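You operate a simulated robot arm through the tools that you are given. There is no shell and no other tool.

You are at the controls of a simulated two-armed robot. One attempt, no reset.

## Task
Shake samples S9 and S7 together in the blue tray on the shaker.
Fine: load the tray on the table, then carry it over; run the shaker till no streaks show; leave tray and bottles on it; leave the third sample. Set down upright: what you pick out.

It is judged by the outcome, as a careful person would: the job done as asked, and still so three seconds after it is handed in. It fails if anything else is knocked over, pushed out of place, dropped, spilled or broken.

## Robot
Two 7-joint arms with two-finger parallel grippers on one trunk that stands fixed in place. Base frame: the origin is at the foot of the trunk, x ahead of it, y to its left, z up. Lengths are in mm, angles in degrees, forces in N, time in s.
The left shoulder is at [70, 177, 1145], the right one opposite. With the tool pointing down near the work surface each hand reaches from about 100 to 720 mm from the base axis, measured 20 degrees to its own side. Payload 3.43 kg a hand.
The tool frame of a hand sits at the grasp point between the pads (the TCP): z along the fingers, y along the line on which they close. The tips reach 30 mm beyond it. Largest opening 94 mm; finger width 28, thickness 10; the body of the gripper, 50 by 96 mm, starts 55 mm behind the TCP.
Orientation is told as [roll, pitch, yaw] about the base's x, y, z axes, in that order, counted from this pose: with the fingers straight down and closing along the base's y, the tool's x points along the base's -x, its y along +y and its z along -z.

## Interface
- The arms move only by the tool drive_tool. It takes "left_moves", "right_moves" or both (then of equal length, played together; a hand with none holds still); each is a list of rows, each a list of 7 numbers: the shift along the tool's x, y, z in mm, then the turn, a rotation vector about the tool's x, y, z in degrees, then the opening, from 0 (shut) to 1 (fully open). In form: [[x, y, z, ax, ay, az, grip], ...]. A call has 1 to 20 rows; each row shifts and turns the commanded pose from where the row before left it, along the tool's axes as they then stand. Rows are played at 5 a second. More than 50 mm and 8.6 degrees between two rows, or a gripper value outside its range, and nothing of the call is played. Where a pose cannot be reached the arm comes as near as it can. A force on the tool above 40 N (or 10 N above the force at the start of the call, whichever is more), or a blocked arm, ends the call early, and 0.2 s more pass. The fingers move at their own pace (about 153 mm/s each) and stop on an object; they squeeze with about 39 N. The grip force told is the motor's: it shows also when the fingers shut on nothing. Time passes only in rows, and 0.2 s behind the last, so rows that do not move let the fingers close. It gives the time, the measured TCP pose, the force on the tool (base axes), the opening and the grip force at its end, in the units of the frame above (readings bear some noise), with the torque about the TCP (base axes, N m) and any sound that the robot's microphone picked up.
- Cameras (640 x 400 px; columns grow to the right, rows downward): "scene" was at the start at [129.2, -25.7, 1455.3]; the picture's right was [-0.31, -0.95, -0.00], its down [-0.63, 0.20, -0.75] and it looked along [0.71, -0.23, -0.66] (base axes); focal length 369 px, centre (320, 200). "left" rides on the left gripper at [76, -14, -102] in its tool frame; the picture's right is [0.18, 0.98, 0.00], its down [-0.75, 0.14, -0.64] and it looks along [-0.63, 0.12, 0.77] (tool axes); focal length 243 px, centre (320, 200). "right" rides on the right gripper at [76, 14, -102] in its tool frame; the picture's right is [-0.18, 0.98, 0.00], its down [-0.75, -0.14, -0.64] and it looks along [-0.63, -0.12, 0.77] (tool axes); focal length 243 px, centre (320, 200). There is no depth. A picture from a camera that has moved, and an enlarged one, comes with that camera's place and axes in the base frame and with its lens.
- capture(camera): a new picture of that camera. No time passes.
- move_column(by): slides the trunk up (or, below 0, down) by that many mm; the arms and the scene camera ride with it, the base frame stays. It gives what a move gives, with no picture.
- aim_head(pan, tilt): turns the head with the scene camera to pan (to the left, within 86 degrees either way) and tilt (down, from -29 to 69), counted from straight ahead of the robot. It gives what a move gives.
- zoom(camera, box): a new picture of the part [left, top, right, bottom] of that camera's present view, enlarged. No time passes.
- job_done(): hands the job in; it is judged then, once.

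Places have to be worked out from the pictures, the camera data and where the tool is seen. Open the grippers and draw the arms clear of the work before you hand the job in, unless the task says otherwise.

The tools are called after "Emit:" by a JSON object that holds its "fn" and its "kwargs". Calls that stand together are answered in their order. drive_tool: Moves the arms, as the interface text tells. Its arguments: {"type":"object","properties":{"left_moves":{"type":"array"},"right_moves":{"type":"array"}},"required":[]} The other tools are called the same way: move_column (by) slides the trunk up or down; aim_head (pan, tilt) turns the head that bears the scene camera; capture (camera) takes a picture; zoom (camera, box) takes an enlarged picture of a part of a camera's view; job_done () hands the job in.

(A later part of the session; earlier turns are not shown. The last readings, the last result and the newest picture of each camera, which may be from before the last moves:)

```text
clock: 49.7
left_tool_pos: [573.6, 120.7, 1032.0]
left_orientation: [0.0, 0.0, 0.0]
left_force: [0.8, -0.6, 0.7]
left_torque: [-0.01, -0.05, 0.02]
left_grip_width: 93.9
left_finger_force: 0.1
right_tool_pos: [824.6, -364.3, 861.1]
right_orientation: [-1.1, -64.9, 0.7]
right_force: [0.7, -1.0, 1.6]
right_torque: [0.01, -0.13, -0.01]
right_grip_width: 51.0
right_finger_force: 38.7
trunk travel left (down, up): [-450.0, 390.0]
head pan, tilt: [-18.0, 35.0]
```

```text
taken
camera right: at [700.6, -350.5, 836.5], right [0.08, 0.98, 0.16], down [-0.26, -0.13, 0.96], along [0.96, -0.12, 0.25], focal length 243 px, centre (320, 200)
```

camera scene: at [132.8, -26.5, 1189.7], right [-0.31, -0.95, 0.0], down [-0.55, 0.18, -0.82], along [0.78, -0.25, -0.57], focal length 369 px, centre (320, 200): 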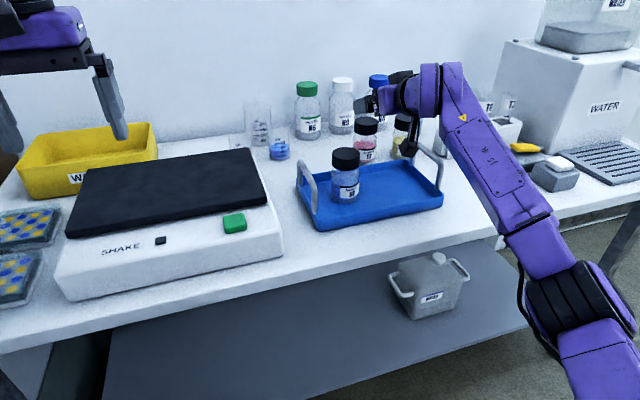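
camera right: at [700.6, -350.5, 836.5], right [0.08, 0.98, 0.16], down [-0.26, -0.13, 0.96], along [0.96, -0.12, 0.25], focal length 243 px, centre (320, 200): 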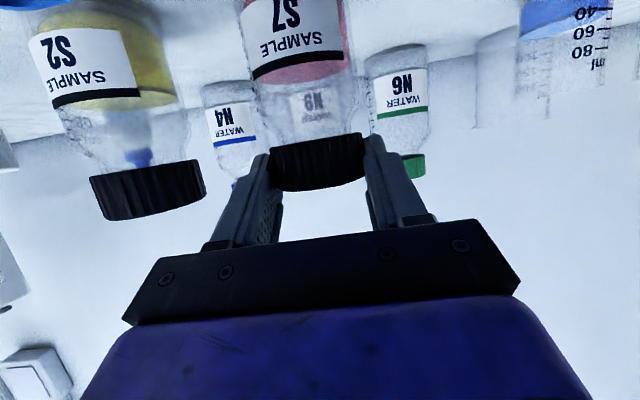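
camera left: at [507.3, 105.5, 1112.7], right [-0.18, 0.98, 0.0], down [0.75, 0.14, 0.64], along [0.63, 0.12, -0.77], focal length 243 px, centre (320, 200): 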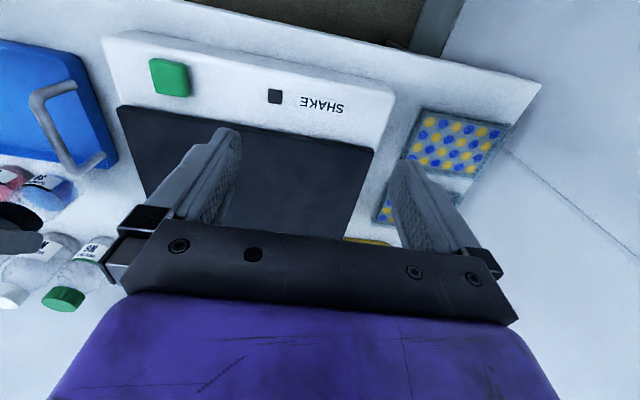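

The width is 51.0 mm, the cap's full diameter, so this is a clean cap grip. A small test lift next.

Emit:
{"fn": "drive_tool", "kwargs": {"right_moves": [[-2.7, 0, -1.3, 0, 0, 0, 0.3], [-2.7, 0, -1.3, 0, 0, 0, 0.3], [-2.7, 0, -1.3, 0, 0, 0, 0.3], [-2.7, 0, -1.3, 0, 0, 0, 0.3], [0, 0, 0, 0, 0, 0, 0.3]]}}

Emit:
{"fn": "capture", "kwargs": {"camera": "right"}}

Emit:
{"fn": "zoom", "kwargs": {"camera": "scene", "box": [330, 80, 430, 180]}}

```text
clock: 50.9
left_tool_pos: [572.0, 120.4, 1032.7]
left_orientation: [0.0, 0.1, -0.1]
left_force: [0.8, -0.1, -0.2]
left_torque: [0.02, 0.02, -0.01]
left_grip_width: 93.9
left_finger_force: 0.1
right_tool_pos: [824.8, -363.7, 870.4]
right_orientation: [-0.9, -64.7, 1.0]
right_force: [0.0, -0.5, -1.7]
right_torque: [-0.03, 0.07, 0.0]
right_grip_width: 50.9
right_finger_force: 39.0
trunk travel left (down, up): [-450.0, 390.0]
head pan, tilt: [-18.0, 35.0]
```

```text
taken
camera right: at [700.6, -349.9, 846.0], right [0.08, 0.98, 0.16], down [-0.26, -0.13, 0.96], along [0.96, -0.12, 0.25], focal length 243 px, centre (320, 200)
```

right: 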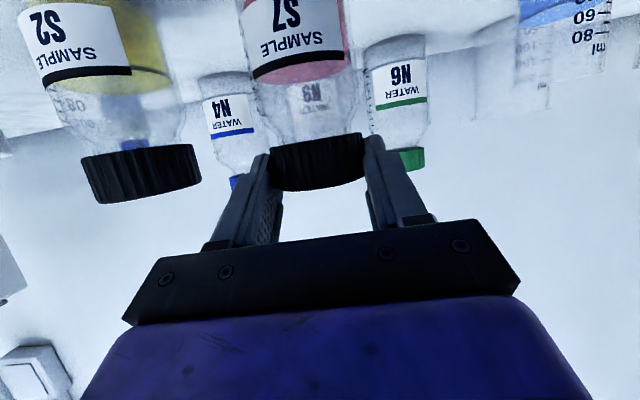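

```text
4.00 times, centred on (380, 130) of scene
camera zoom: at [133.4, -26.8, 1189.6], right [-0.31, -0.95, 0.0], down [-0.55, 0.18, -0.82], along [0.78, -0.25, -0.57], focal length 1476 px, centre (80, 480)
```

zoom: 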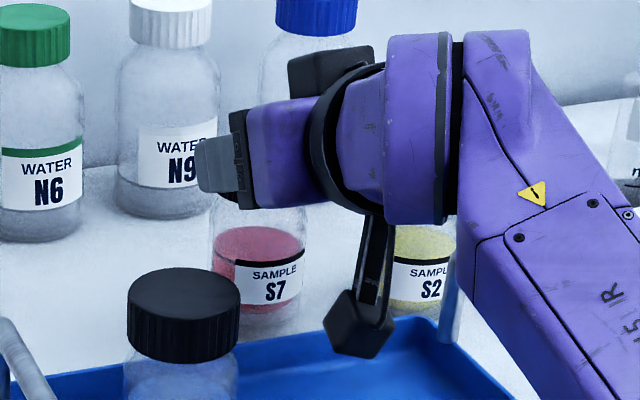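

S7 lifts cleanly with the width holding at 50.9 mm. I'm raising it further while drawing back over the tray, keeping it high for now.

Emit:
{"fn": "drive_tool", "kwargs": {"right_moves": [[-6.7, 0.5, -13.1, 0, 0, 0, 0.3], [-6.7, 0.5, -13.1, 0, 0, 0, 0.3], [-6.7, 0.5, -13.1, 0, 0, 0, 0.3], [-1, 0.1, -15.5, 0, 0, 0, 0.3], [-1, 0.1, -15.5, 0, 0, 0, 0.3], [-1, 0.1, -15.5, 0, 0, 0, 0.3], [-1, 0.1, -15.5, 0, 0, 0, 0.3], [0, 0, 0, 0, 0, 0, 0.3]]}}

Emit:
{"fn": "capture", "kwargs": {"camera": "right"}}

Emit:
{"fn": "capture", "kwargs": {"camera": "scene"}}

```text
clock: 52.7
left_tool_pos: [573.0, 120.5, 1032.7]
left_orientation: [0.0, 0.0, 0.0]
left_force: [0.0, 0.0, 0.4]
left_torque: [-0.01, 0.01, -0.02]
left_grip_width: 94.1
left_finger_force: 0.0
right_tool_pos: [745.7, -362.0, 936.1]
right_orientation: [-1.4, -64.4, 1.5]
right_force: [-0.3, -0.8, -1.0]
right_torque: [0.02, 0.08, 0.01]
right_grip_width: 50.9
right_finger_force: 39.1
trunk travel left (down, up): [-450.0, 390.0]
head pan, tilt: [-18.0, 35.0]
```

```text
taken
camera right: at [621.0, -349.0, 911.8], right [0.08, 0.98, 0.16], down [-0.26, -0.13, 0.96], along [0.96, -0.11, 0.24], focal length 243 px, centre (320, 200)
```

right: 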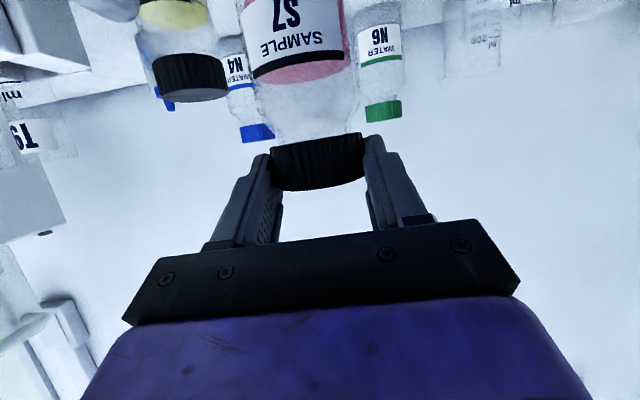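

```text
taken
camera scene: at [133.6, -26.8, 1189.6], right [-0.31, -0.95, 0.0], down [-0.55, 0.18, -0.82], along [0.78, -0.25, -0.57], focal length 369 px, centre (320, 200)
```

scene: 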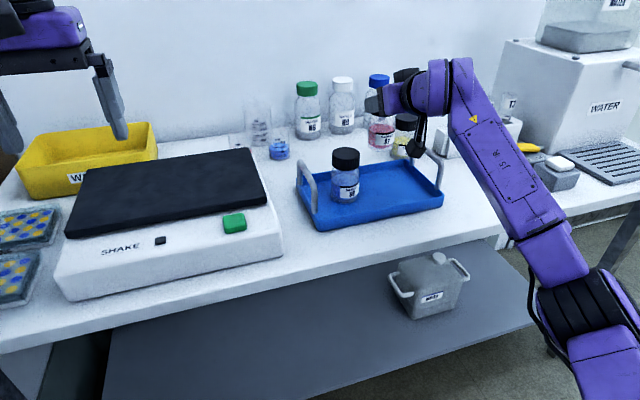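

Still steady. I'm continuing back to about x = 695 at a slightly higher z, ahead of lowering with the trunk.

Emit:
{"fn": "drive_tool", "kwargs": {"right_moves": [[-2, 0, -15, 0, 0, 0, 0.3], [-2, 0, -15, 0, 0, 0, 0.3], [-2, 0, -15, 0, 0, 0, 0.3], [-1, 0, -11, 0, 0, 0, 0.3], [0, 0, 0, 0, 0, 0, 0.3]]}}

Emit:
{"fn": "capture", "kwargs": {"camera": "right"}}

```text
clock: 53.9
left_tool_pos: [572.6, 121.5, 1031.9]
left_orientation: [0.1, 0.0, 0.0]
left_force: [-0.5, -1.0, 0.5]
left_torque: [0.08, -0.03, 0.0]
left_grip_width: 94.2
left_finger_force: 0.2
right_tool_pos: [703.2, -366.7, 974.7]
right_orientation: [-1.5, -64.6, 1.4]
right_force: [0.0, 0.0, -0.8]
right_torque: [-0.02, 0.04, -0.05]
right_grip_width: 50.7
right_finger_force: 39.4
right hand out of reach, approached as far as the arm can: row 1, 2, 4
trunk travel left (down, up): [-450.0, 390.0]
head pan, tilt: [-18.0, 35.0]
```

```text
taken
camera right: at [579.6, -353.9, 951.0], right [0.08, 0.98, 0.16], down [-0.26, -0.13, 0.96], along [0.96, -0.11, 0.24], focal length 243 px, centre (320, 200)
```

right: 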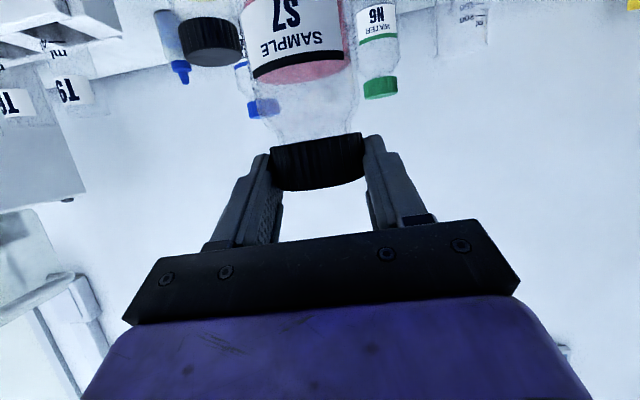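

The arm hit its wrist limit here at (703,-367,975), with S7 held upright. S7's axis is at about (714,-366), inside the tray, so I'll lower it with the trunk alone. First I'll check the elbow's surroundings.

Emit:
{"fn": "aim_head", "kwargs": {"pan": -30, "tilt": 45}}

Emit:
{"fn": "capture", "kwargs": {"camera": "scene"}}

```text
clock: 54.6
left_tool_pos: [572.6, 121.0, 1032.3]
left_orientation: [0.0, 0.0, -0.1]
left_force: [-0.1, -0.3, 0.3]
left_torque: [0.01, -0.03, 0.02]
left_grip_width: 94.0
left_finger_force: 0.0
right_tool_pos: [704.5, -366.8, 976.0]
right_orientation: [-1.4, -64.6, 1.4]
right_force: [-0.3, -0.6, -1.6]
right_torque: [-0.01, 0.01, 0.01]
right_grip_width: 50.7
right_finger_force: 39.5
trunk travel left (down, up): [-450.0, 390.0]
head pan, tilt: [-30.0, 45.0]
```

```text
taken
camera scene: at [120.0, -40.2, 1174.8], right [-0.5, -0.87, 0.0], down [-0.61, 0.35, -0.71], along [0.61, -0.35, -0.71], focal length 369 px, centre (320, 200)
```

scene: 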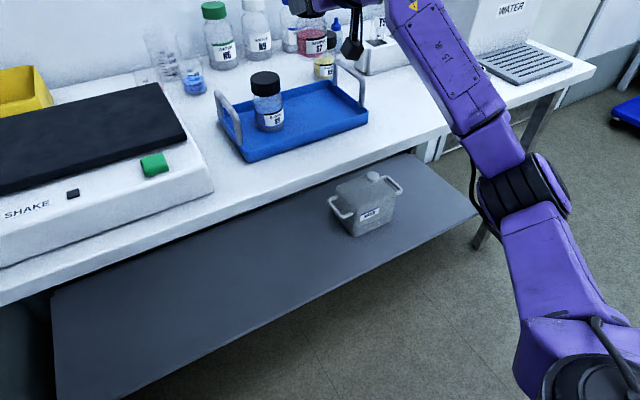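

The elbow hangs free in front of the table. I'm lowering the trunk 90 mm, which brings S7's base to about 20 mm above the tray floor.

Emit:
{"fn": "move_column", "kwargs": {"by": -88}}

Emit:
{"fn": "capture", "kwargs": {"camera": "scene"}}

Emit:
{"fn": "capture", "kwargs": {"camera": "right"}}

```text
clock: 55.9
left_tool_pos: [572.5, 121.7, 943.9]
left_orientation: [0.0, -0.1, 0.0]
left_force: [0.2, -0.7, 0.0]
left_torque: [0.01, -0.05, -0.01]
left_grip_width: 94.3
left_finger_force: 0.0
right_tool_pos: [703.5, -367.7, 886.7]
right_orientation: [-1.4, -64.5, 1.3]
right_force: [-1.2, 0.5, -1.4]
right_torque: [0.04, 0.04, -0.04]
right_grip_width: 51.0
right_finger_force: 39.0
trunk travel left (down, up): [-362.0, 478.0]
head pan, tilt: [-30.0, 45.0]
```

```text
taken
camera scene: at [119.6, -40.2, 1086.9], right [-0.5, -0.87, 0.0], down [-0.61, 0.35, -0.71], along [0.61, -0.35, -0.71], focal length 369 px, centre (320, 200)
```

scene: 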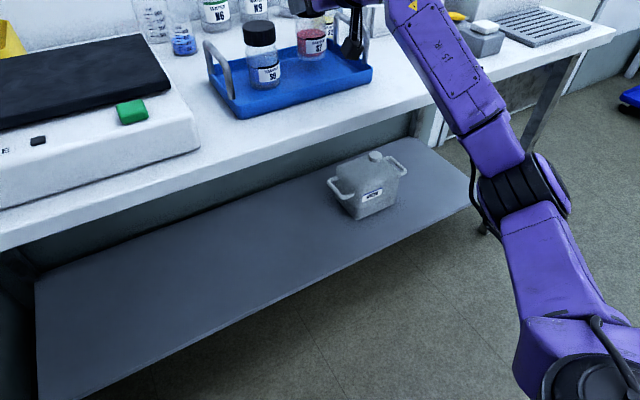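

```text
taken
camera right: at [579.3, -353.7, 863.3], right [0.08, 0.98, 0.16], down [-0.26, -0.13, 0.96], along [0.96, -0.11, 0.24], focal length 243 px, centre (320, 200)
```

right: 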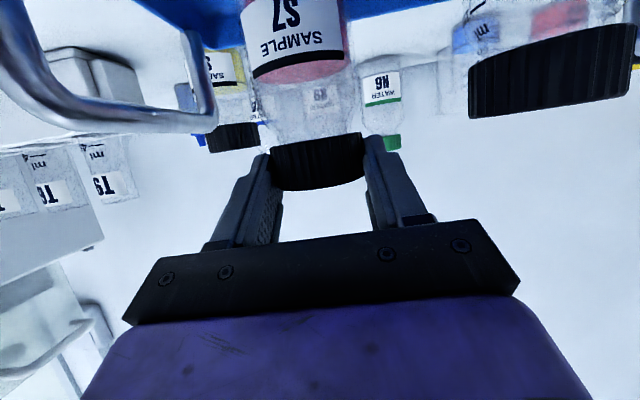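

S7's base is about 21 mm above the floor. I'm lowering in smaller trunk steps and turning the head to watch.

Emit:
{"fn": "move_column", "kwargs": {"by": -16}}

Emit:
{"fn": "aim_head", "kwargs": {"pan": -22, "tilt": 32}}

Emit:
{"fn": "zoom", "kwargs": {"camera": "scene", "box": [240, 80, 440, 220]}}

```text
clock: 56.5
left_tool_pos: [574.2, 121.2, 928.3]
left_orientation: [0.0, -0.1, 0.0]
left_force: [0.4, -0.8, 1.5]
left_torque: [0.02, 0.01, -0.02]
left_grip_width: 94.0
left_finger_force: 0.2
right_tool_pos: [703.7, -367.3, 870.6]
right_orientation: [-1.4, -64.6, 1.5]
right_force: [0.0, 0.1, -1.4]
right_torque: [0.0, 0.02, 0.01]
right_grip_width: 50.8
right_finger_force: 39.3
trunk travel left (down, up): [-346.0, 494.0]
head pan, tilt: [-30.0, 45.0]
```

```text
clock: 57.2
left_tool_pos: [573.5, 120.6, 928.2]
left_orientation: [0.1, 0.0, 0.0]
left_force: [0.5, -0.3, -0.5]
left_torque: [-0.01, 0.01, -0.06]
left_grip_width: 93.9
left_finger_force: 0.1
right_tool_pos: [703.7, -368.7, 871.0]
right_orientation: [-1.4, -64.6, 1.4]
right_force: [-0.5, 0.1, -2.4]
right_torque: [0.0, 0.04, -0.02]
right_grip_width: 50.9
right_finger_force: 39.1
trunk travel left (down, up): [-346.0, 494.0]
head pan, tilt: [-22.0, 32.0]
```

```text
2.86 times, centred on (340, 150) of scene
camera zoom: at [132.5, -33.2, 1090.2], right [-0.37, -0.93, 0.0], down [-0.49, 0.2, -0.85], along [0.79, -0.32, -0.53], focal length 1054 px, centre (263, 343)
```

zoom: 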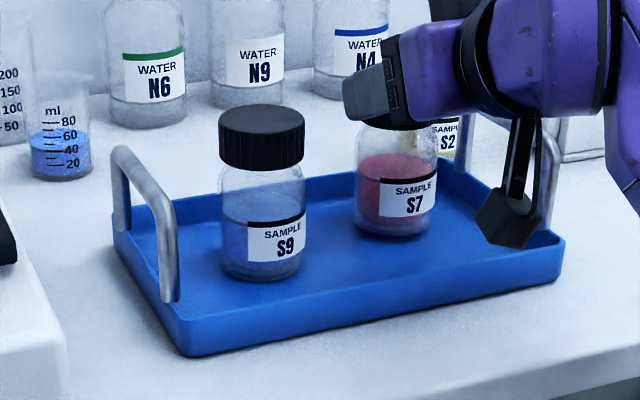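

S7 is just above the tray floor and upright. Lowering in small trunk steps to contact.

Emit:
{"fn": "move_column", "kwargs": {"by": -3.5}}

Emit:
{"fn": "move_column", "kwargs": {"by": -1.5}}

```text
clock: 57.8
left_tool_pos: [572.4, 121.0, 923.2]
left_orientation: [0.0, 0.0, 0.0]
left_force: [-0.4, -0.7, 0.0]
left_torque: [-0.01, -0.02, -0.02]
left_grip_width: 94.0
left_finger_force: 0.0
right_tool_pos: [704.0, -365.8, 868.0]
right_orientation: [-1.5, -64.6, 1.3]
right_force: [-0.7, 0.1, -1.5]
right_torque: [0.03, 0.04, -0.02]
right_grip_width: 51.0
right_finger_force: 39.4
trunk travel left (down, up): [-343.0, 497.0]
head pan, tilt: [-22.0, 32.0]
```

```text
clock: 58.3
left_tool_pos: [572.4, 120.2, 922.7]
left_orientation: [0.0, -0.2, 0.0]
left_force: [0.4, 1.3, 0.7]
left_torque: [-0.04, -0.04, 0.0]
left_grip_width: 94.0
left_finger_force: 0.0
right_tool_pos: [702.9, -366.9, 866.1]
right_orientation: [-1.5, -64.5, 1.4]
right_force: [0.1, -0.7, -0.3]
right_torque: [-0.03, -0.08, 0.01]
right_grip_width: 50.7
right_finger_force: 38.4
trunk travel left (down, up): [-341.0, 499.0]
head pan, tilt: [-22.0, 32.0]
```

The load is gone (-0.3 N), so the base is touching at TCP z = 866. One more millimetre, then a gentle release.

Emit:
{"fn": "move_column", "kwargs": {"by": -1}}

Emit:
{"fn": "drive_tool", "kwargs": {"right_moves": [[0, 0, 0, 0, 0, 0, 0.6], [0, 0, 0, 0, 0, 0, 0.75], [0, 0, 0, 0, 0, 0, 0.8], [0, 0, 0, 0, 0, 0, 0.8]]}}

Emit:
{"fn": "zoom", "kwargs": {"camera": "scene", "box": [240, 80, 440, 220]}}

Emit:
{"fn": "capture", "kwargs": {"camera": "right"}}

```text
clock: 58.8
left_tool_pos: [573.4, 120.9, 922.1]
left_orientation: [0.0, -0.1, 0.0]
left_force: [0.2, 0.7, 0.2]
left_torque: [0.0, -0.02, 0.01]
left_grip_width: 93.9
left_finger_force: 0.0
right_tool_pos: [703.2, -367.0, 866.4]
right_orientation: [-1.6, -64.6, 1.3]
right_force: [1.6, -0.4, 4.6]
right_torque: [0.18, -0.33, 0.0]
right_grip_width: 51.0
right_finger_force: 39.0
trunk travel left (down, up): [-340.0, 500.0]
head pan, tilt: [-22.0, 32.0]
```

```text
clock: 59.8
left_tool_pos: [572.4, 120.7, 922.5]
left_orientation: [0.0, -0.1, 0.1]
left_force: [0.1, -0.2, -0.2]
left_torque: [0.01, 0.0, 0.04]
left_grip_width: 94.0
left_finger_force: 0.1
right_tool_pos: [703.2, -366.6, 865.8]
right_orientation: [-1.3, -64.7, 1.5]
right_force: [0.2, -0.1, 0.5]
right_torque: [0.01, 0.02, 0.04]
right_grip_width: 75.2
right_finger_force: 0.0
trunk travel left (down, up): [-340.0, 500.0]
head pan, tilt: [-22.0, 32.0]
```

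```text
2.86 times, centred on (340, 150) of scene
camera zoom: at [132.3, -33.0, 1084.3], right [-0.37, -0.93, 0.0], down [-0.49, 0.2, -0.85], along [0.79, -0.32, -0.53], focal length 1054 px, centre (263, 343)
```

zoom: 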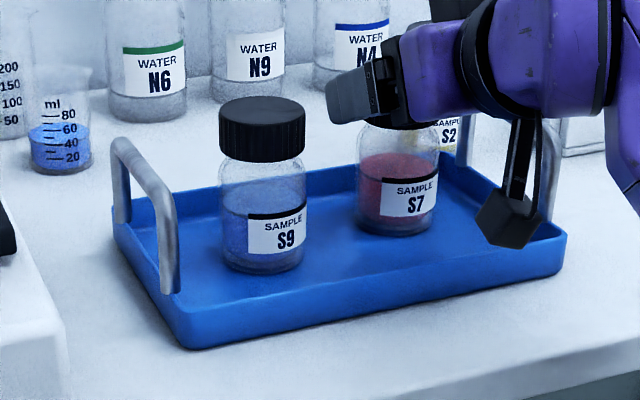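

```text
taken
camera right: at [579.3, -353.7, 841.2], right [0.08, 0.98, 0.16], down [-0.26, -0.13, 0.96], along [0.96, -0.11, 0.24], focal length 243 px, centre (320, 200)
```

right: 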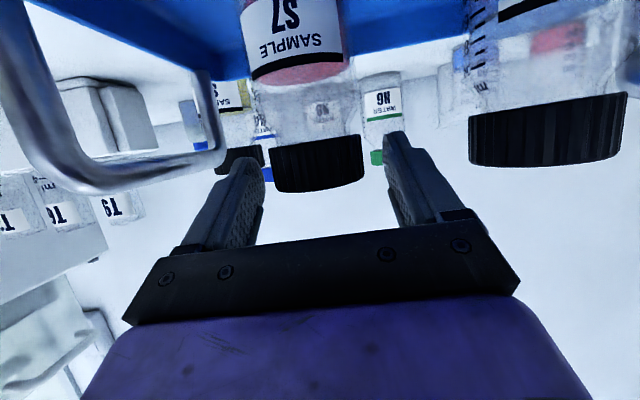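

S7 is standing upright beside S9 with the fingers clear. I'm retreating straight up with the trunk, which also sets the shoulder height for the two-handed carry.

Emit:
{"fn": "move_column", "kwargs": {"by": 110}}

Emit:
{"fn": "zoom", "kwargs": {"camera": "scene", "box": [220, 120, 460, 300]}}

Emit:
{"fn": "move_column", "kwargs": {"by": 100}}

Emit:
{"fn": "drive_tool", "kwargs": {"right_moves": [[0, 0, 0, 0, 7, 0, 0.5], [0, 0, 0, 0, 7, 0, 0.5], [0, 0, 0, 0, 7, 0, 0.5], [0, 0, 0, 0, 6.6, 0, 0.5], [0, 0, 0, 0, 0, 0, 0.5]]}}

Emit:
{"fn": "capture", "kwargs": {"camera": "scene"}}

```text
clock: 61.2
left_tool_pos: [573.6, 120.4, 1032.2]
left_orientation: [-0.1, -0.1, 0.0]
left_force: [0.0, -0.7, -0.1]
left_torque: [0.0, 0.0, 0.0]
left_grip_width: 93.9
left_finger_force: 0.0
right_tool_pos: [703.4, -365.7, 974.7]
right_orientation: [-1.4, -64.6, 1.4]
right_force: [0.7, 0.3, 0.0]
right_torque: [-0.01, 0.0, 0.01]
right_grip_width: 75.5
right_finger_force: 0.0
trunk travel left (down, up): [-450.0, 390.0]
head pan, tilt: [-22.0, 32.0]
```

```text
2.22 times, centred on (340, 210) of scene
camera zoom: at [132.6, -33.1, 1194.2], right [-0.37, -0.93, 0.0], down [-0.49, 0.2, -0.85], along [0.79, -0.32, -0.53], focal length 820 px, centre (276, 178)
```

zoom: 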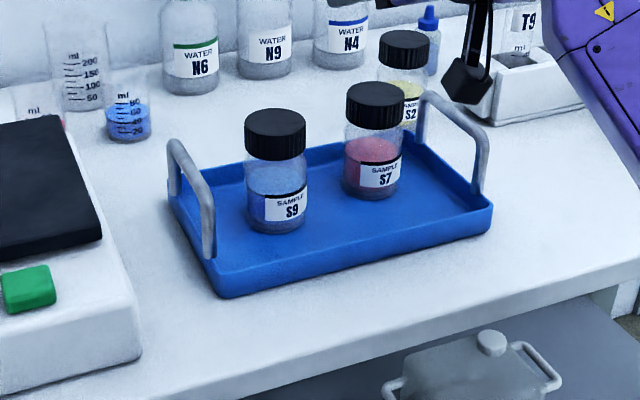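

```text
clock: 62.5
left_tool_pos: [572.8, 120.1, 1131.6]
left_orientation: [0.0, 0.0, 0.1]
left_force: [0.2, -0.7, 0.2]
left_torque: [0.02, 0.0, -0.02]
left_grip_width: 93.8
left_finger_force: 0.0
right_tool_pos: [703.8, -366.3, 1075.0]
right_orientation: [-1.4, -64.6, 1.5]
right_force: [0.0, 0.1, 0.0]
right_torque: [0.02, 0.0, 0.02]
right_grip_width: 75.3
right_finger_force: 0.1
trunk travel left (down, up): [-550.0, 290.0]
head pan, tilt: [-22.0, 32.0]
```

```text
clock: 63.8
left_tool_pos: [572.4, 119.8, 1132.4]
left_orientation: [-0.1, -0.1, -0.1]
left_force: [0.2, -0.1, -0.4]
left_torque: [-0.02, -0.03, -0.01]
left_grip_width: 94.1
left_finger_force: 0.1
right_tool_pos: [703.0, -368.3, 1075.3]
right_orientation: [-0.8, -36.9, 0.6]
right_force: [0.6, 0.2, -0.6]
right_torque: [-0.02, -0.02, 0.01]
right_grip_width: 47.1
right_finger_force: 0.1
trunk travel left (down, up): [-550.0, 290.0]
head pan, tilt: [-22.0, 32.0]
```

```text
taken
camera scene: at [132.2, -33.6, 1294.3], right [-0.37, -0.93, 0.0], down [-0.49, 0.2, -0.85], along [0.79, -0.32, -0.53], focal length 369 px, centre (320, 200)
```

scene: 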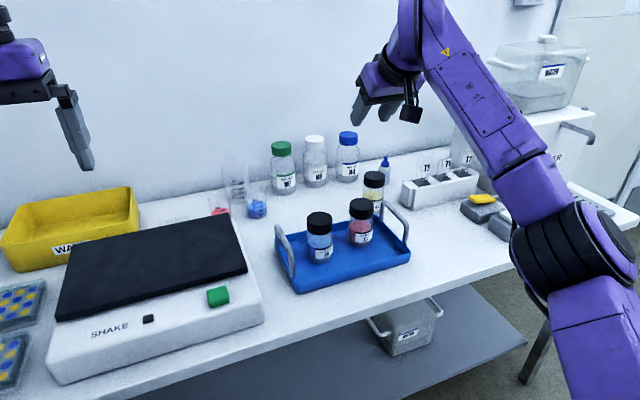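

Both samples are upright in the tray and S2 is undisturbed. Before bringing in the left hand I'll take precise views of the tray handles and the shaker platform.

Emit:
{"fn": "zoom", "kwargs": {"camera": "scene", "box": [260, 180, 420, 300]}}

Emit:
{"fn": "zoom", "kwargs": {"camera": "scene", "box": [40, 200, 280, 390]}}

Emit:
{"fn": "capture", "kwargs": {"camera": "left"}}

Emit:
{"fn": "capture", "kwargs": {"camera": "right"}}

```text
3.33 times, centred on (340, 240) of scene
camera zoom: at [132.2, -33.6, 1294.3], right [-0.37, -0.93, 0.0], down [-0.49, 0.2, -0.85], along [0.79, -0.32, -0.53], focal length 1230 px, centre (253, 67)
```

zoom: 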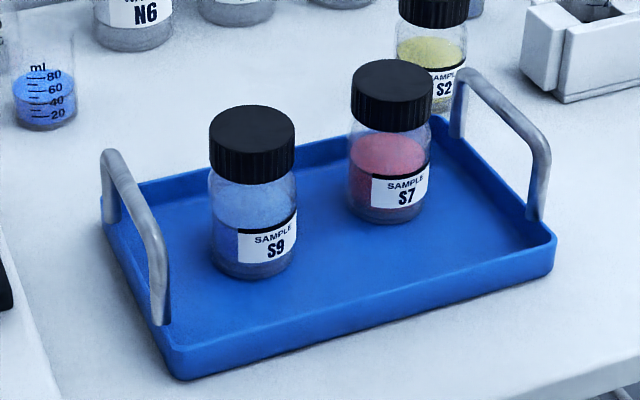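

```text
2.11 times, centred on (160, 295) of scene
camera zoom: at [132.2, -33.6, 1294.3], right [-0.37, -0.93, 0.0], down [-0.49, 0.2, -0.85], along [0.79, -0.32, -0.53], focal length 777 px, centre (657, 0)
```

zoom: 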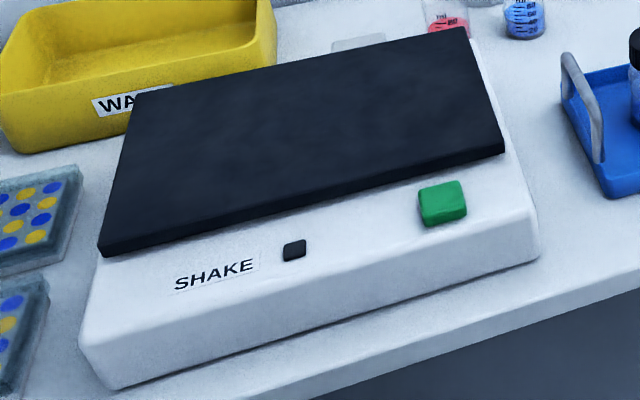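

```text
taken
camera left: at [497.3, 106.7, 1235.7], right [-0.18, 0.98, 0.0], down [0.75, 0.14, 0.64], along [0.63, 0.12, -0.77], focal length 243 px, centre (320, 200)
```

left: 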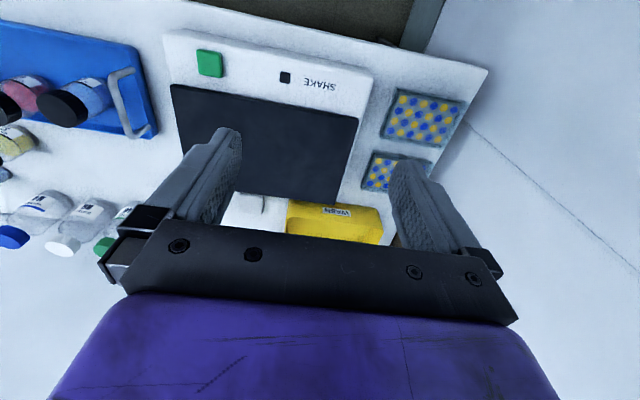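

```text
taken
camera right: at [582.1, -354.9, 1112.1], right [0.15, 0.98, 0.1], down [0.22, -0.13, 0.97], along [0.97, -0.12, -0.23], focal length 243 px, centre (320, 200)
```

right: 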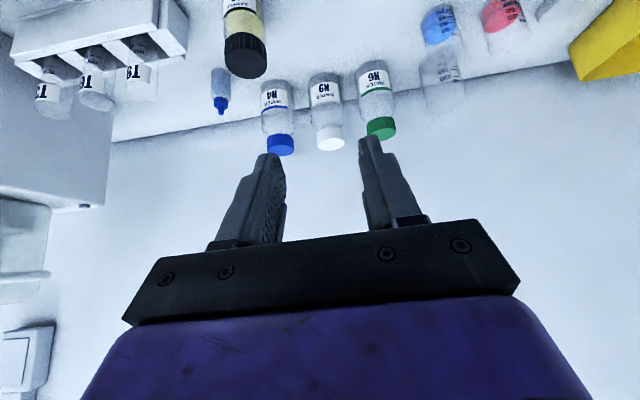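

New triangulation puts the shaker platform top at z ≈ 845, spanning x 638–826 and y -98 to 197 (centre about (732,49)). The handle bars are at y ≈ -184 and -437, x 640–740. I'm tilting the left hand forward to match the right and starting it toward the left handle, staying high.

Emit:
{"fn": "drive_tool", "kwargs": {"left_moves": [[0, 0, 0, 0, -7.4, 0, 0.5], [0, 0, 0, 0, -7.4, 0, 0.5], [0, 0, 0, 0, -7.4, 0, 0.5], [0, 0, 0, 0, -7.4, 0, 0.5], [0, 0, 0, 0, -7.4, 0, 0.5], [0, 0, 0, 0, 0, 0, 0.5]]}}

Emit:
{"fn": "capture", "kwargs": {"camera": "scene"}}

```text
clock: 65.2
left_tool_pos: [593.7, 123.7, 1125.6]
left_orientation: [-1.7, -37.2, 1.2]
left_force: [-1.6, -0.5, 0.5]
left_torque: [-0.01, 0.05, 0.0]
left_grip_width: 47.0
left_finger_force: 0.1
left hand out of reach, approached as far as the arm can: row 1, 5
right_tool_pos: [703.6, -369.3, 1075.3]
right_orientation: [-0.9, -37.0, 0.6]
right_force: [0.0, -1.7, 0.5]
right_torque: [-0.02, -0.02, 0.0]
right_grip_width: 46.9
right_finger_force: 0.0
trunk travel left (down, up): [-550.0, 290.0]
head pan, tilt: [-22.0, 32.0]
```

```text
taken
camera scene: at [131.7, -33.1, 1294.4], right [-0.37, -0.93, 0.0], down [-0.49, 0.2, -0.85], along [0.79, -0.32, -0.53], focal length 369 px, centre (320, 200)
```

scene: 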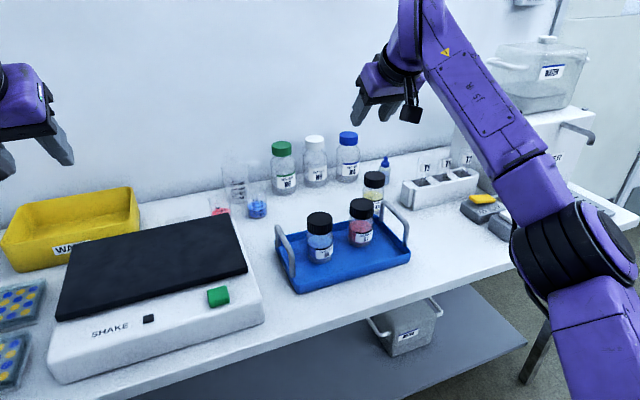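

The left hand is tilted 37° at (594,124,1126). I'm moving it over toward a point above the left handle, with fingertips above z = 920 the whole way.

Emit:
{"fn": "drive_tool", "kwargs": {"left_moves": [[4.8, -27.4, 17.2, 0, 0, 0, 0.5], [4.8, -27.4, 17.2, 0, 0, 0, 0.5], [4.8, -27.4, 17.2, 0, 0, 0, 0.5], [4.8, -27.4, 17.2, 0, 0, 0, 0.5], [4.8, -27.4, 17.2, 0, 0, 0, 0.5], [4.8, -27.4, 17.2, 0, 0, 0, 0.5], [4.8, -27.4, 17.2, 0, 0, 0, 0.5], [4.8, -27.4, 17.2, 0, 0, 0, 0.5], [4.8, -27.4, 17.2, 0, 0, 0, 0.5], [4.8, -27.4, 17.2, 0, 0, 0, 0.5], [0, 0, 0, 0, 0, 0, 0.5]]}}

Emit:
{"fn": "capture", "kwargs": {"camera": "scene"}}

Emit:
{"fn": "capture", "kwargs": {"camera": "left"}}

```text
clock: 67.5
left_tool_pos: [649.9, -134.9, 974.5]
left_orientation: [0.6, -37.2, -1.9]
left_force: [0.3, 0.4, 0.1]
left_torque: [-0.01, 0.01, 0.05]
left_grip_width: 47.1
left_finger_force: 0.0
left hand out of reach, approached as far as the arm can: row 9, 10
right_tool_pos: [704.8, -368.7, 1073.7]
right_orientation: [-0.7, -37.0, 0.6]
right_force: [-0.5, 0.3, 0.2]
right_torque: [0.01, -0.01, 0.02]
right_grip_width: 47.0
right_finger_force: 0.1
trunk travel left (down, up): [-550.0, 290.0]
head pan, tilt: [-22.0, 32.0]
```

```text
taken
camera scene: at [132.8, -33.9, 1294.2], right [-0.37, -0.93, 0.0], down [-0.49, 0.2, -0.85], along [0.79, -0.32, -0.53], focal length 369 px, centre (320, 200)
```

scene: 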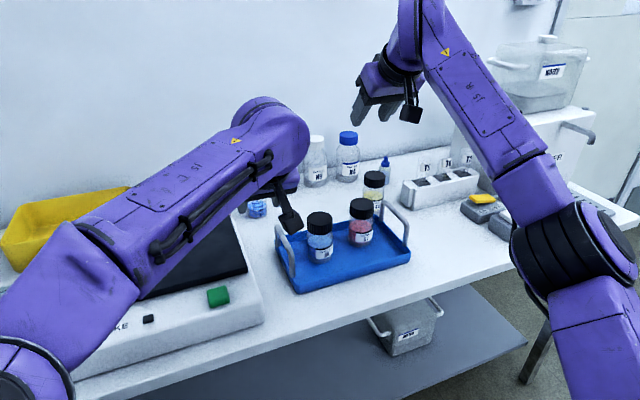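

```text
taken
camera left: at [526.2, -145.0, 1010.5], right [-0.12, 0.99, -0.1], down [0.22, 0.13, 0.97], along [0.97, 0.09, -0.23], focal length 243 px, centre (320, 200)
```

left: 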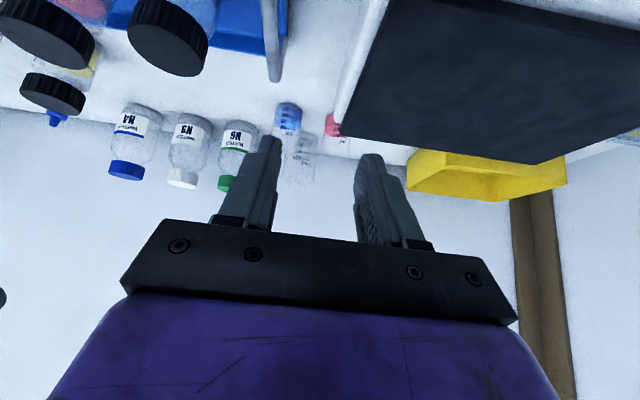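

The left hand reached (650,-135,975) but started hitting limits. I'll try lower and closer to the shoulder plane in small steps to see how much further it goes.

Emit:
{"fn": "drive_tool", "kwargs": {"left_moves": [[7.4, -7.5, 18, 0, 0, 0, 0.5], [7.4, -7.5, 18, 0, 0, 0, 0.5], [7.4, -7.5, 18, 0, 0, 0, 0.5], [0, 0, 0, 0, 0, 0, 0.5]]}}

Emit:
{"fn": "capture", "kwargs": {"camera": "scene"}}

```text
clock: 68.5
left_tool_pos: [663.4, -134.5, 929.2]
left_orientation: [-0.1, -37.1, 0.0]
left_force: [-0.3, 1.0, 0.1]
left_torque: [-0.03, 0.0, 0.01]
left_grip_width: 47.0
left_finger_force: 0.1
left hand out of reach, approached as far as the arm can: row 1, 2, 3
right_tool_pos: [704.0, -368.3, 1074.9]
right_orientation: [-0.8, -37.0, 0.6]
right_force: [-1.4, -0.1, -0.3]
right_torque: [0.0, 0.01, -0.01]
right_grip_width: 46.7
right_finger_force: 0.1
trunk travel left (down, up): [-550.0, 290.0]
head pan, tilt: [-22.0, 32.0]
```

```text
taken
camera scene: at [132.5, -33.0, 1294.3], right [-0.37, -0.93, 0.0], down [-0.49, 0.2, -0.85], along [0.79, -0.32, -0.53], focal length 369 px, centre (320, 200)
```

scene: 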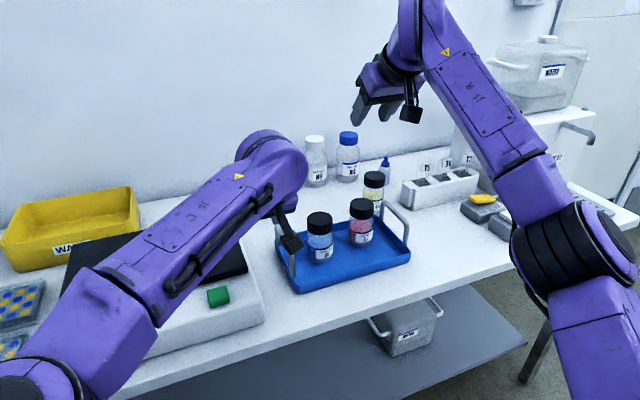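

The left wrist is at a cross-body limit of about y = -134. The handle bar is round and runs along x, so I can roll the left hand 20° about x (wrist out to the left) and still grip it squarely. Applying that roll now.

Emit:
{"fn": "drive_tool", "kwargs": {"left_moves": [[0, 0, 0, 5.32, 0, -4.0, 0.42], [0, 0, 0, 5.32, 0, -4.0, 0.42], [0, 0, 0, 5.32, 0, -4.0, 0.42], [0, 0, 0, 0, 0, 0, 0.42]]}}

Emit:
{"fn": "capture", "kwargs": {"camera": "left"}}

```text
clock: 69.5
left_tool_pos: [662.3, -132.4, 927.7]
left_orientation: [-24.6, -34.6, 14.6]
left_force: [0.4, 0.2, 0.7]
left_torque: [-0.01, 0.01, -0.02]
left_grip_width: 39.5
left_finger_force: 0.0
right_tool_pos: [703.7, -368.8, 1075.3]
right_orientation: [-0.8, -36.9, 0.5]
right_force: [-0.2, -0.8, 0.5]
right_torque: [-0.02, 0.01, -0.01]
right_grip_width: 46.9
right_finger_force: 0.1
trunk travel left (down, up): [-550.0, 290.0]
head pan, tilt: [-22.0, 32.0]
```

```text
taken
camera left: at [540.9, -134.7, 967.0], right [-0.15, 0.89, -0.44], down [0.21, 0.46, 0.86], along [0.97, 0.03, -0.26], focal length 243 px, centre (320, 200)
```

left: 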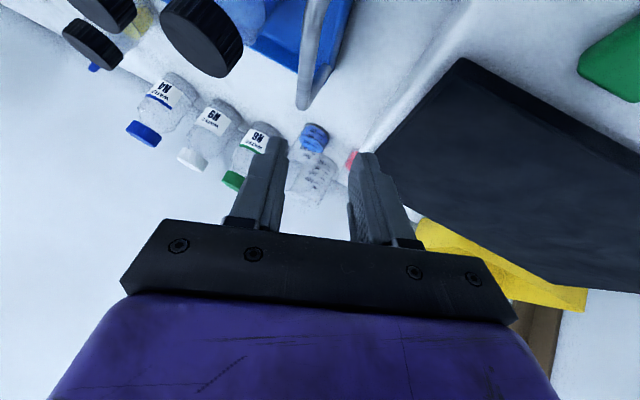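

The roll was achieved exactly as intended. I'm moving to a point above the left handle at about (685,-184,905).

Emit:
{"fn": "drive_tool", "kwargs": {"left_moves": [[1.3, -10.2, 11.2, 0, 0, 0, 0.42], [1.3, -10.2, 11.2, 0, 0, 0, 0.42], [1.3, -10.2, 11.2, 0, 0, 0, 0.42], [1.3, -10.2, 11.2, 0, 0, 0, 0.42], [0, 0, 0, 0, 0, 0, 0.42]]}}

Emit:
{"fn": "capture", "kwargs": {"camera": "left"}}

Emit:
{"fn": "capture", "kwargs": {"camera": "scene"}}

```text
clock: 70.8
left_tool_pos: [675.9, -178.8, 905.4]
left_orientation: [-24.6, -34.6, 14.5]
left_force: [0.1, 0.1, -0.1]
left_torque: [0.0, 0.0, -0.03]
left_grip_width: 39.3
left_finger_force: 0.1
left hand out of reach, approached as far as the arm can: row 3, 4
right_tool_pos: [702.4, -369.4, 1073.4]
right_orientation: [-0.8, -37.0, 0.6]
right_force: [0.2, -0.4, -0.6]
right_torque: [-0.03, 0.03, 0.01]
right_grip_width: 47.1
right_finger_force: 0.1
trunk travel left (down, up): [-550.0, 290.0]
head pan, tilt: [-22.0, 32.0]
```

```text
taken
camera left: at [553.7, -179.7, 945.2], right [-0.15, 0.89, -0.44], down [0.21, 0.46, 0.86], along [0.97, 0.03, -0.26], focal length 243 px, centre (320, 200)
```

left: 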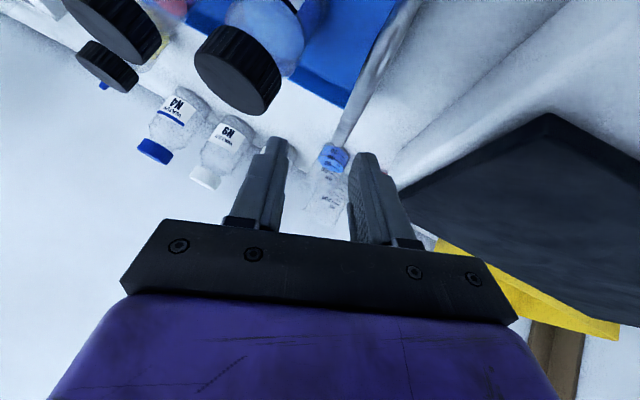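

```text
taken
camera scene: at [132.0, -33.2, 1294.4], right [-0.37, -0.93, 0.0], down [-0.49, 0.2, -0.85], along [0.79, -0.32, -0.53], focal length 369 px, centre (320, 200)
```

scene: 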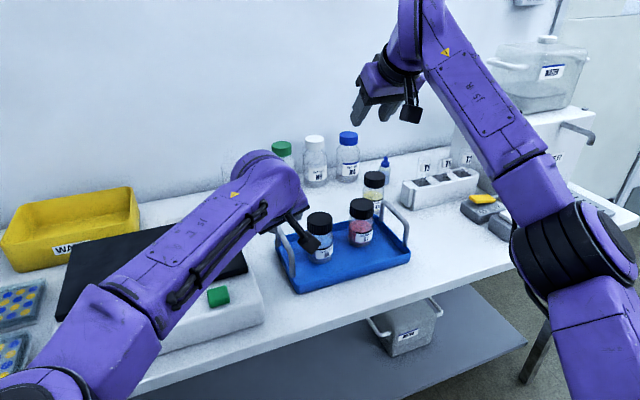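

The left hand is right at its cross-body limit here, so I'll ease things by sliding the loaded tray another 25 mm left with the right hand, gently. First I'll back the left hand off a little and bring the right hand above the right handle.

Emit:
{"fn": "drive_tool", "kwargs": {"left_moves": [[0, 0, -15, 0, 0, 0, 0.42], [0, 0, -15, 0, 0, 0, 0.42], [0, 0, -10, 0, 0, 0, 0.42], [0, 0, 0, 0, 0, 0, 0.42], [0, 0, 0, 0, 0, 0, 0.42], [0, 0, 0, 0, 0, 0, 0.42], [0, 0, 0, 0, 0, 0, 0.42]], "right_moves": [[19, -11.3, 21.8, -0.52, 0, 0.39, 0.42], [19, -11.3, 21.8, 0, 0, 0, 0.42], [19, -11.3, 21.8, 0, 0, 0, 0.42], [19, -11.3, 21.8, 0, 0, 0, 0.42], [19, -11.3, 21.8, 0, 0, 0, 0.42], [19, -11.3, 21.8, 0, 0, 0, 0.42], [0, 0, 0, 0, 0, 0, 0.42]]}}

Emit:
{"fn": "capture", "kwargs": {"camera": "right"}}

Emit:
{"fn": "capture", "kwargs": {"camera": "scene"}}

```text
clock: 72.3
left_tool_pos: [650.6, -168.3, 935.9]
left_orientation: [-24.5, -34.6, 14.5]
left_force: [0.3, -0.1, -0.3]
left_torque: [-0.01, -0.01, -0.04]
left_grip_width: 39.6
left_finger_force: 0.0
right_tool_pos: [690.3, -434.1, 904.3]
right_orientation: [0.0, -36.9, 0.1]
right_force: [-0.4, 0.0, 0.0]
right_torque: [0.01, 0.02, -0.01]
right_grip_width: 39.5
right_finger_force: 0.1
trunk travel left (down, up): [-550.0, 290.0]
head pan, tilt: [-22.0, 32.0]
```

```text
taken
camera right: at [568.4, -420.9, 941.2], right [0.15, 0.98, 0.11], down [0.22, -0.14, 0.97], along [0.97, -0.12, -0.23], focal length 243 px, centre (320, 200)
```

right: 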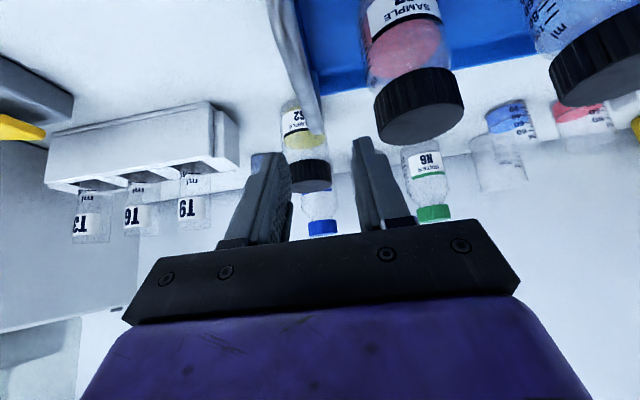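

```text
taken
camera scene: at [132.2, -32.6, 1294.3], right [-0.37, -0.93, 0.0], down [-0.49, 0.2, -0.85], along [0.79, -0.32, -0.53], focal length 369 px, centre (320, 200)
```

scene: 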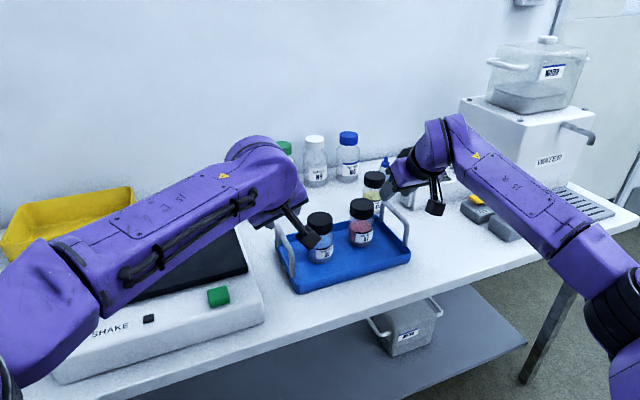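

The right hand is square (roll ≈ 0) above the bar. I'm descending onto the right handle.

Emit:
{"fn": "drive_tool", "kwargs": {"right_moves": [[9.5, -0.6, 12.6, 0, 0, 0, 0.42], [9.5, -0.6, 12.6, 0, 0, 0, 0.42], [9.5, -0.6, 12.6, 0, 0, 0, 0.42], [9.5, -0.6, 12.6, 0, 0, 0, 0.42], [0, 0, 0, 0, 0, 0, 0.42]]}}

Emit:
{"fn": "capture", "kwargs": {"camera": "right"}}

Emit:
{"fn": "zoom", "kwargs": {"camera": "scene", "box": [260, 150, 460, 300]}}

```text
clock: 73.5
left_tool_pos: [650.8, -169.0, 936.8]
left_orientation: [-24.5, -34.5, 14.5]
left_force: [0.7, 0.8, -0.2]
left_torque: [0.0, 0.0, 0.0]
left_grip_width: 39.7
left_finger_force: 0.1
right_tool_pos: [690.4, -438.1, 839.2]
right_orientation: [0.0, -37.0, 0.0]
right_force: [0.6, 0.5, 0.0]
right_torque: [0.0, -0.01, 0.01]
right_grip_width: 39.8
right_finger_force: 0.0
trunk travel left (down, up): [-550.0, 290.0]
head pan, tilt: [-22.0, 32.0]
```

```text
taken
camera right: at [569.5, -424.8, 877.7], right [0.15, 0.98, 0.11], down [0.22, -0.14, 0.97], along [0.97, -0.12, -0.23], focal length 243 px, centre (320, 200)
```

right: 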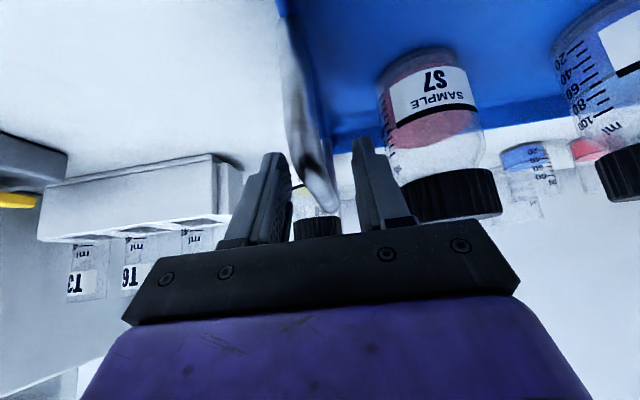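

```text
2.67 times, centred on (360, 225) of scene
camera zoom: at [132.1, -32.9, 1294.4], right [-0.37, -0.93, 0.0], down [-0.49, 0.2, -0.85], along [0.79, -0.32, -0.53], focal length 984 px, centre (213, 133)
```

zoom: 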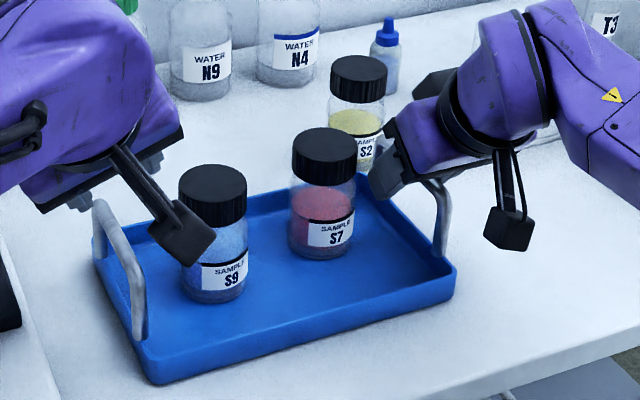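

The bar is between the fingers and S7 is clear. I'm closing and then sliding the loaded tray 25 mm left, slowly.

Emit:
{"fn": "drive_tool", "kwargs": {"right_moves": [[0, 0, 0, 0, 0, 0, 0], [0, 0, 0, 0, 0, 0, 0], [0, 0, 0, 0, 0, 0, 0], [0, 2, 0, 0, 0, 0, 0], [0, 3, 0, 0, 0, 0, 0], [0, 4, 0, 0, 0, 0, 0], [0, 4, 0, 0, 0, 0, 0], [0, 4, 0, 0, 0, 0, 0], [0, 4, 0, 0, 0, 0, 0], [0, 3, 0, 0, 0, 0, 0], [0, 1, 0, 0, 0, 0, 0], [0, 0, 0, 0, 0, 0, 0]]}}

Emit:
{"fn": "zoom", "kwargs": {"camera": "scene", "box": [240, 150, 440, 300]}}

Emit:
{"fn": "capture", "kwargs": {"camera": "left"}}

```text
clock: 76.2
left_tool_pos: [650.3, -169.3, 936.9]
left_orientation: [-24.5, -34.6, 14.4]
left_force: [-0.3, -0.3, 1.1]
left_torque: [-0.02, 0.0, -0.02]
left_grip_width: 39.7
left_finger_force: 0.1
right_tool_pos: [690.1, -414.4, 841.4]
right_orientation: [-0.1, -37.2, 0.2]
right_force: [2.2, -4.2, 10.0]
right_torque: [-0.02, 0.29, 0.07]
right_grip_width: 15.6
right_finger_force: 38.9
trunk travel left (down, up): [-550.0, 290.0]
head pan, tilt: [-22.0, 32.0]
```

```text
2.67 times, centred on (340, 225) of scene
camera zoom: at [131.1, -33.2, 1294.5], right [-0.37, -0.93, 0.0], down [-0.49, 0.2, -0.85], along [0.79, -0.32, -0.53], focal length 984 px, centre (267, 133)
```

zoom: 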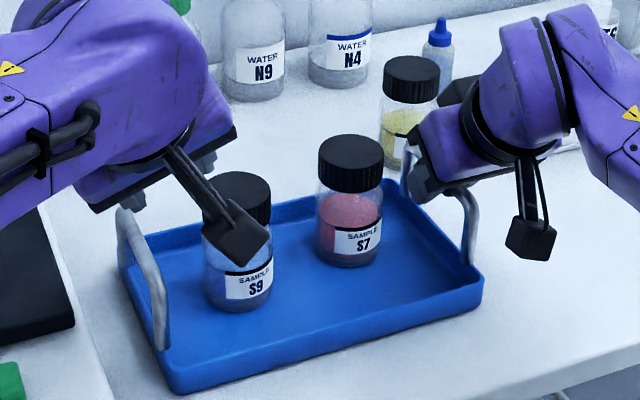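

```text
taken
camera left: at [528.5, -169.5, 975.8], right [-0.15, 0.89, -0.44], down [0.21, 0.46, 0.86], along [0.97, 0.03, -0.26], focal length 243 px, centre (320, 200)
```

left: 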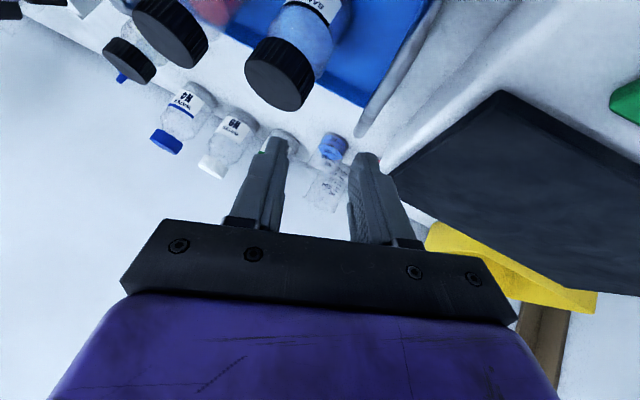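

The tray slid smoothly with both bottles standing; the left handle is now at y ≈ -159. The right hand is pressing down about 10 N, so I'll ease it up 1.5 mm while lining the left hand up 60 mm short of its handle along the tool axis.

Emit:
{"fn": "drive_tool", "kwargs": {"left_moves": [[5.4, 10.5, 7.9, 0, 0, 0, 0.42], [5.4, 10.5, 7.9, 0, 0, 0, 0.42], [5.4, 10.5, 7.9, 0, 0, 0, 0.42], [5.4, 10.5, 7.9, 0, 0, 0, 0.42], [0, 0, 0, 0, 0, 0, 0.42]], "right_moves": [[-0.3, 0, -0.4, 0, 0, 0, 0], [-0.3, 0, -0.4, 0, 0, 0, 0], [-0.3, 0, -0.4, 0, 0, 0, 0], [0, 0, 0, 0, 0, 0, 0], [0, 0, 0, 0, 0, 0, 0]]}}

Emit:
{"fn": "capture", "kwargs": {"camera": "left"}}

Emit:
{"fn": "capture", "kwargs": {"camera": "scene"}}

```text
clock: 77.3
left_tool_pos: [654.5, -139.3, 886.1]
left_orientation: [-24.4, -34.6, 14.5]
left_force: [0.3, -0.5, 0.4]
left_torque: [0.01, 0.03, -0.03]
left_grip_width: 39.4
left_finger_force: 0.2
right_tool_pos: [689.8, -412.0, 841.8]
right_orientation: [0.1, -37.0, 0.0]
right_force: [-2.0, -1.4, 2.1]
right_torque: [0.04, -0.04, 0.04]
right_grip_width: 15.6
right_finger_force: 38.9
trunk travel left (down, up): [-550.0, 290.0]
head pan, tilt: [-22.0, 32.0]
```

```text
taken
camera left: at [531.8, -139.9, 925.0], right [-0.15, 0.89, -0.44], down [0.21, 0.46, 0.86], along [0.97, 0.03, -0.26], focal length 243 px, centre (320, 200)
```

left: 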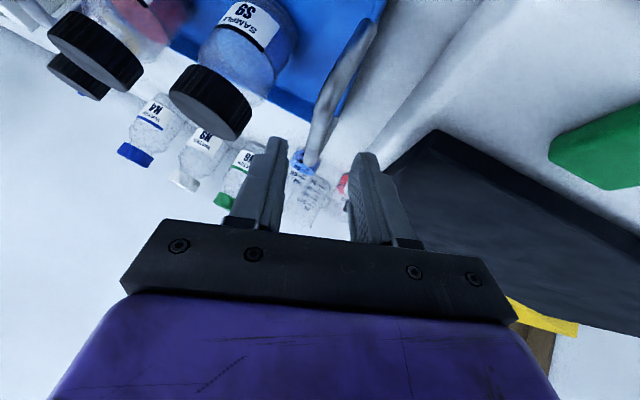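

```text
taken
camera scene: at [131.4, -33.1, 1294.4], right [-0.37, -0.93, 0.0], down [-0.49, 0.2, -0.85], along [0.79, -0.32, -0.53], focal length 369 px, centre (320, 200)
```

scene: 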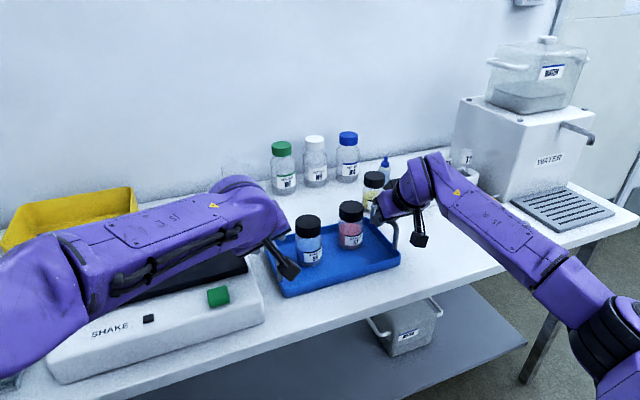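

The bar lies between the left fingers, with no limit flagged this time. I'm advancing along the tool axis onto the left handle.

Emit:
{"fn": "drive_tool", "kwargs": {"left_moves": [[0.6, -1.1, 14.7, 0, 0, 0, 0.42], [0.6, -1.1, 14.7, 0, 0, 0, 0.42], [0.6, -1.1, 14.7, 0, 0, 0, 0.42], [0.6, -1.1, 14.7, 0, 0, 0, 0.42], [0, 0, 0, 0, 0, 0, 0.42]]}}

Emit:
{"fn": "capture", "kwargs": {"camera": "left"}}

Emit:
{"fn": "zoom", "kwargs": {"camera": "scene", "box": [230, 180, 350, 300]}}

```text
clock: 78.5
left_tool_pos: [685.9, -161.7, 840.1]
left_orientation: [-24.5, -34.5, 14.6]
left_force: [0.5, 0.0, -0.5]
left_torque: [-0.02, -0.03, -0.02]
left_grip_width: 39.4
left_finger_force: 0.1
right_tool_pos: [692.1, -412.9, 840.7]
right_orientation: [0.0, -37.0, 0.1]
right_force: [0.8, 0.1, 0.0]
right_torque: [0.0, 0.03, -0.03]
right_grip_width: 15.3
right_finger_force: 39.0
trunk travel left (down, up): [-550.0, 290.0]
head pan, tilt: [-22.0, 32.0]
```

```text
taken
camera left: at [564.6, -161.8, 880.1], right [-0.15, 0.89, -0.44], down [0.21, 0.46, 0.86], along [0.97, 0.03, -0.26], focal length 243 px, centre (320, 200)
```

left: 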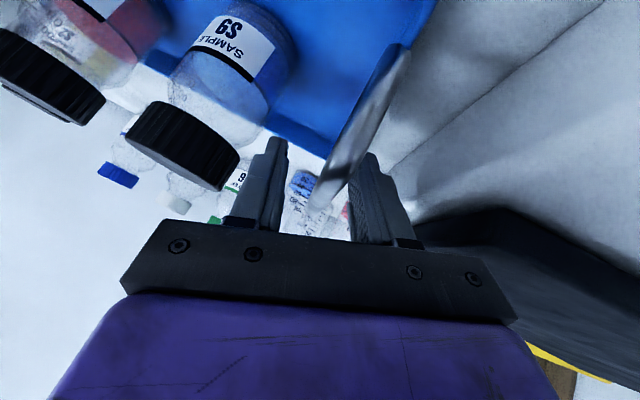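

```text
3.33 times, centred on (290, 240) of scene
camera zoom: at [132.5, -33.0, 1294.3], right [-0.37, -0.93, 0.0], down [-0.49, 0.2, -0.85], along [0.79, -0.32, -0.53], focal length 1230 px, centre (420, 67)
```

zoom: 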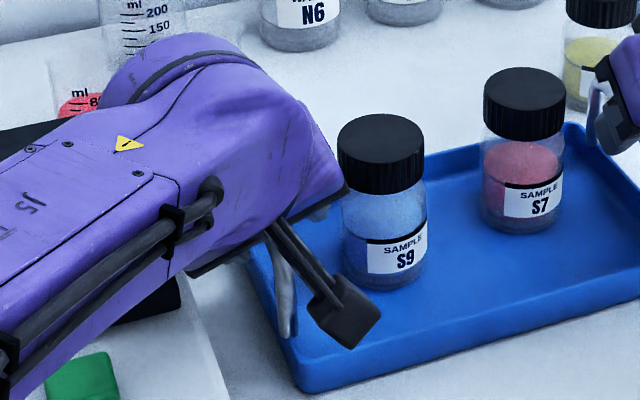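

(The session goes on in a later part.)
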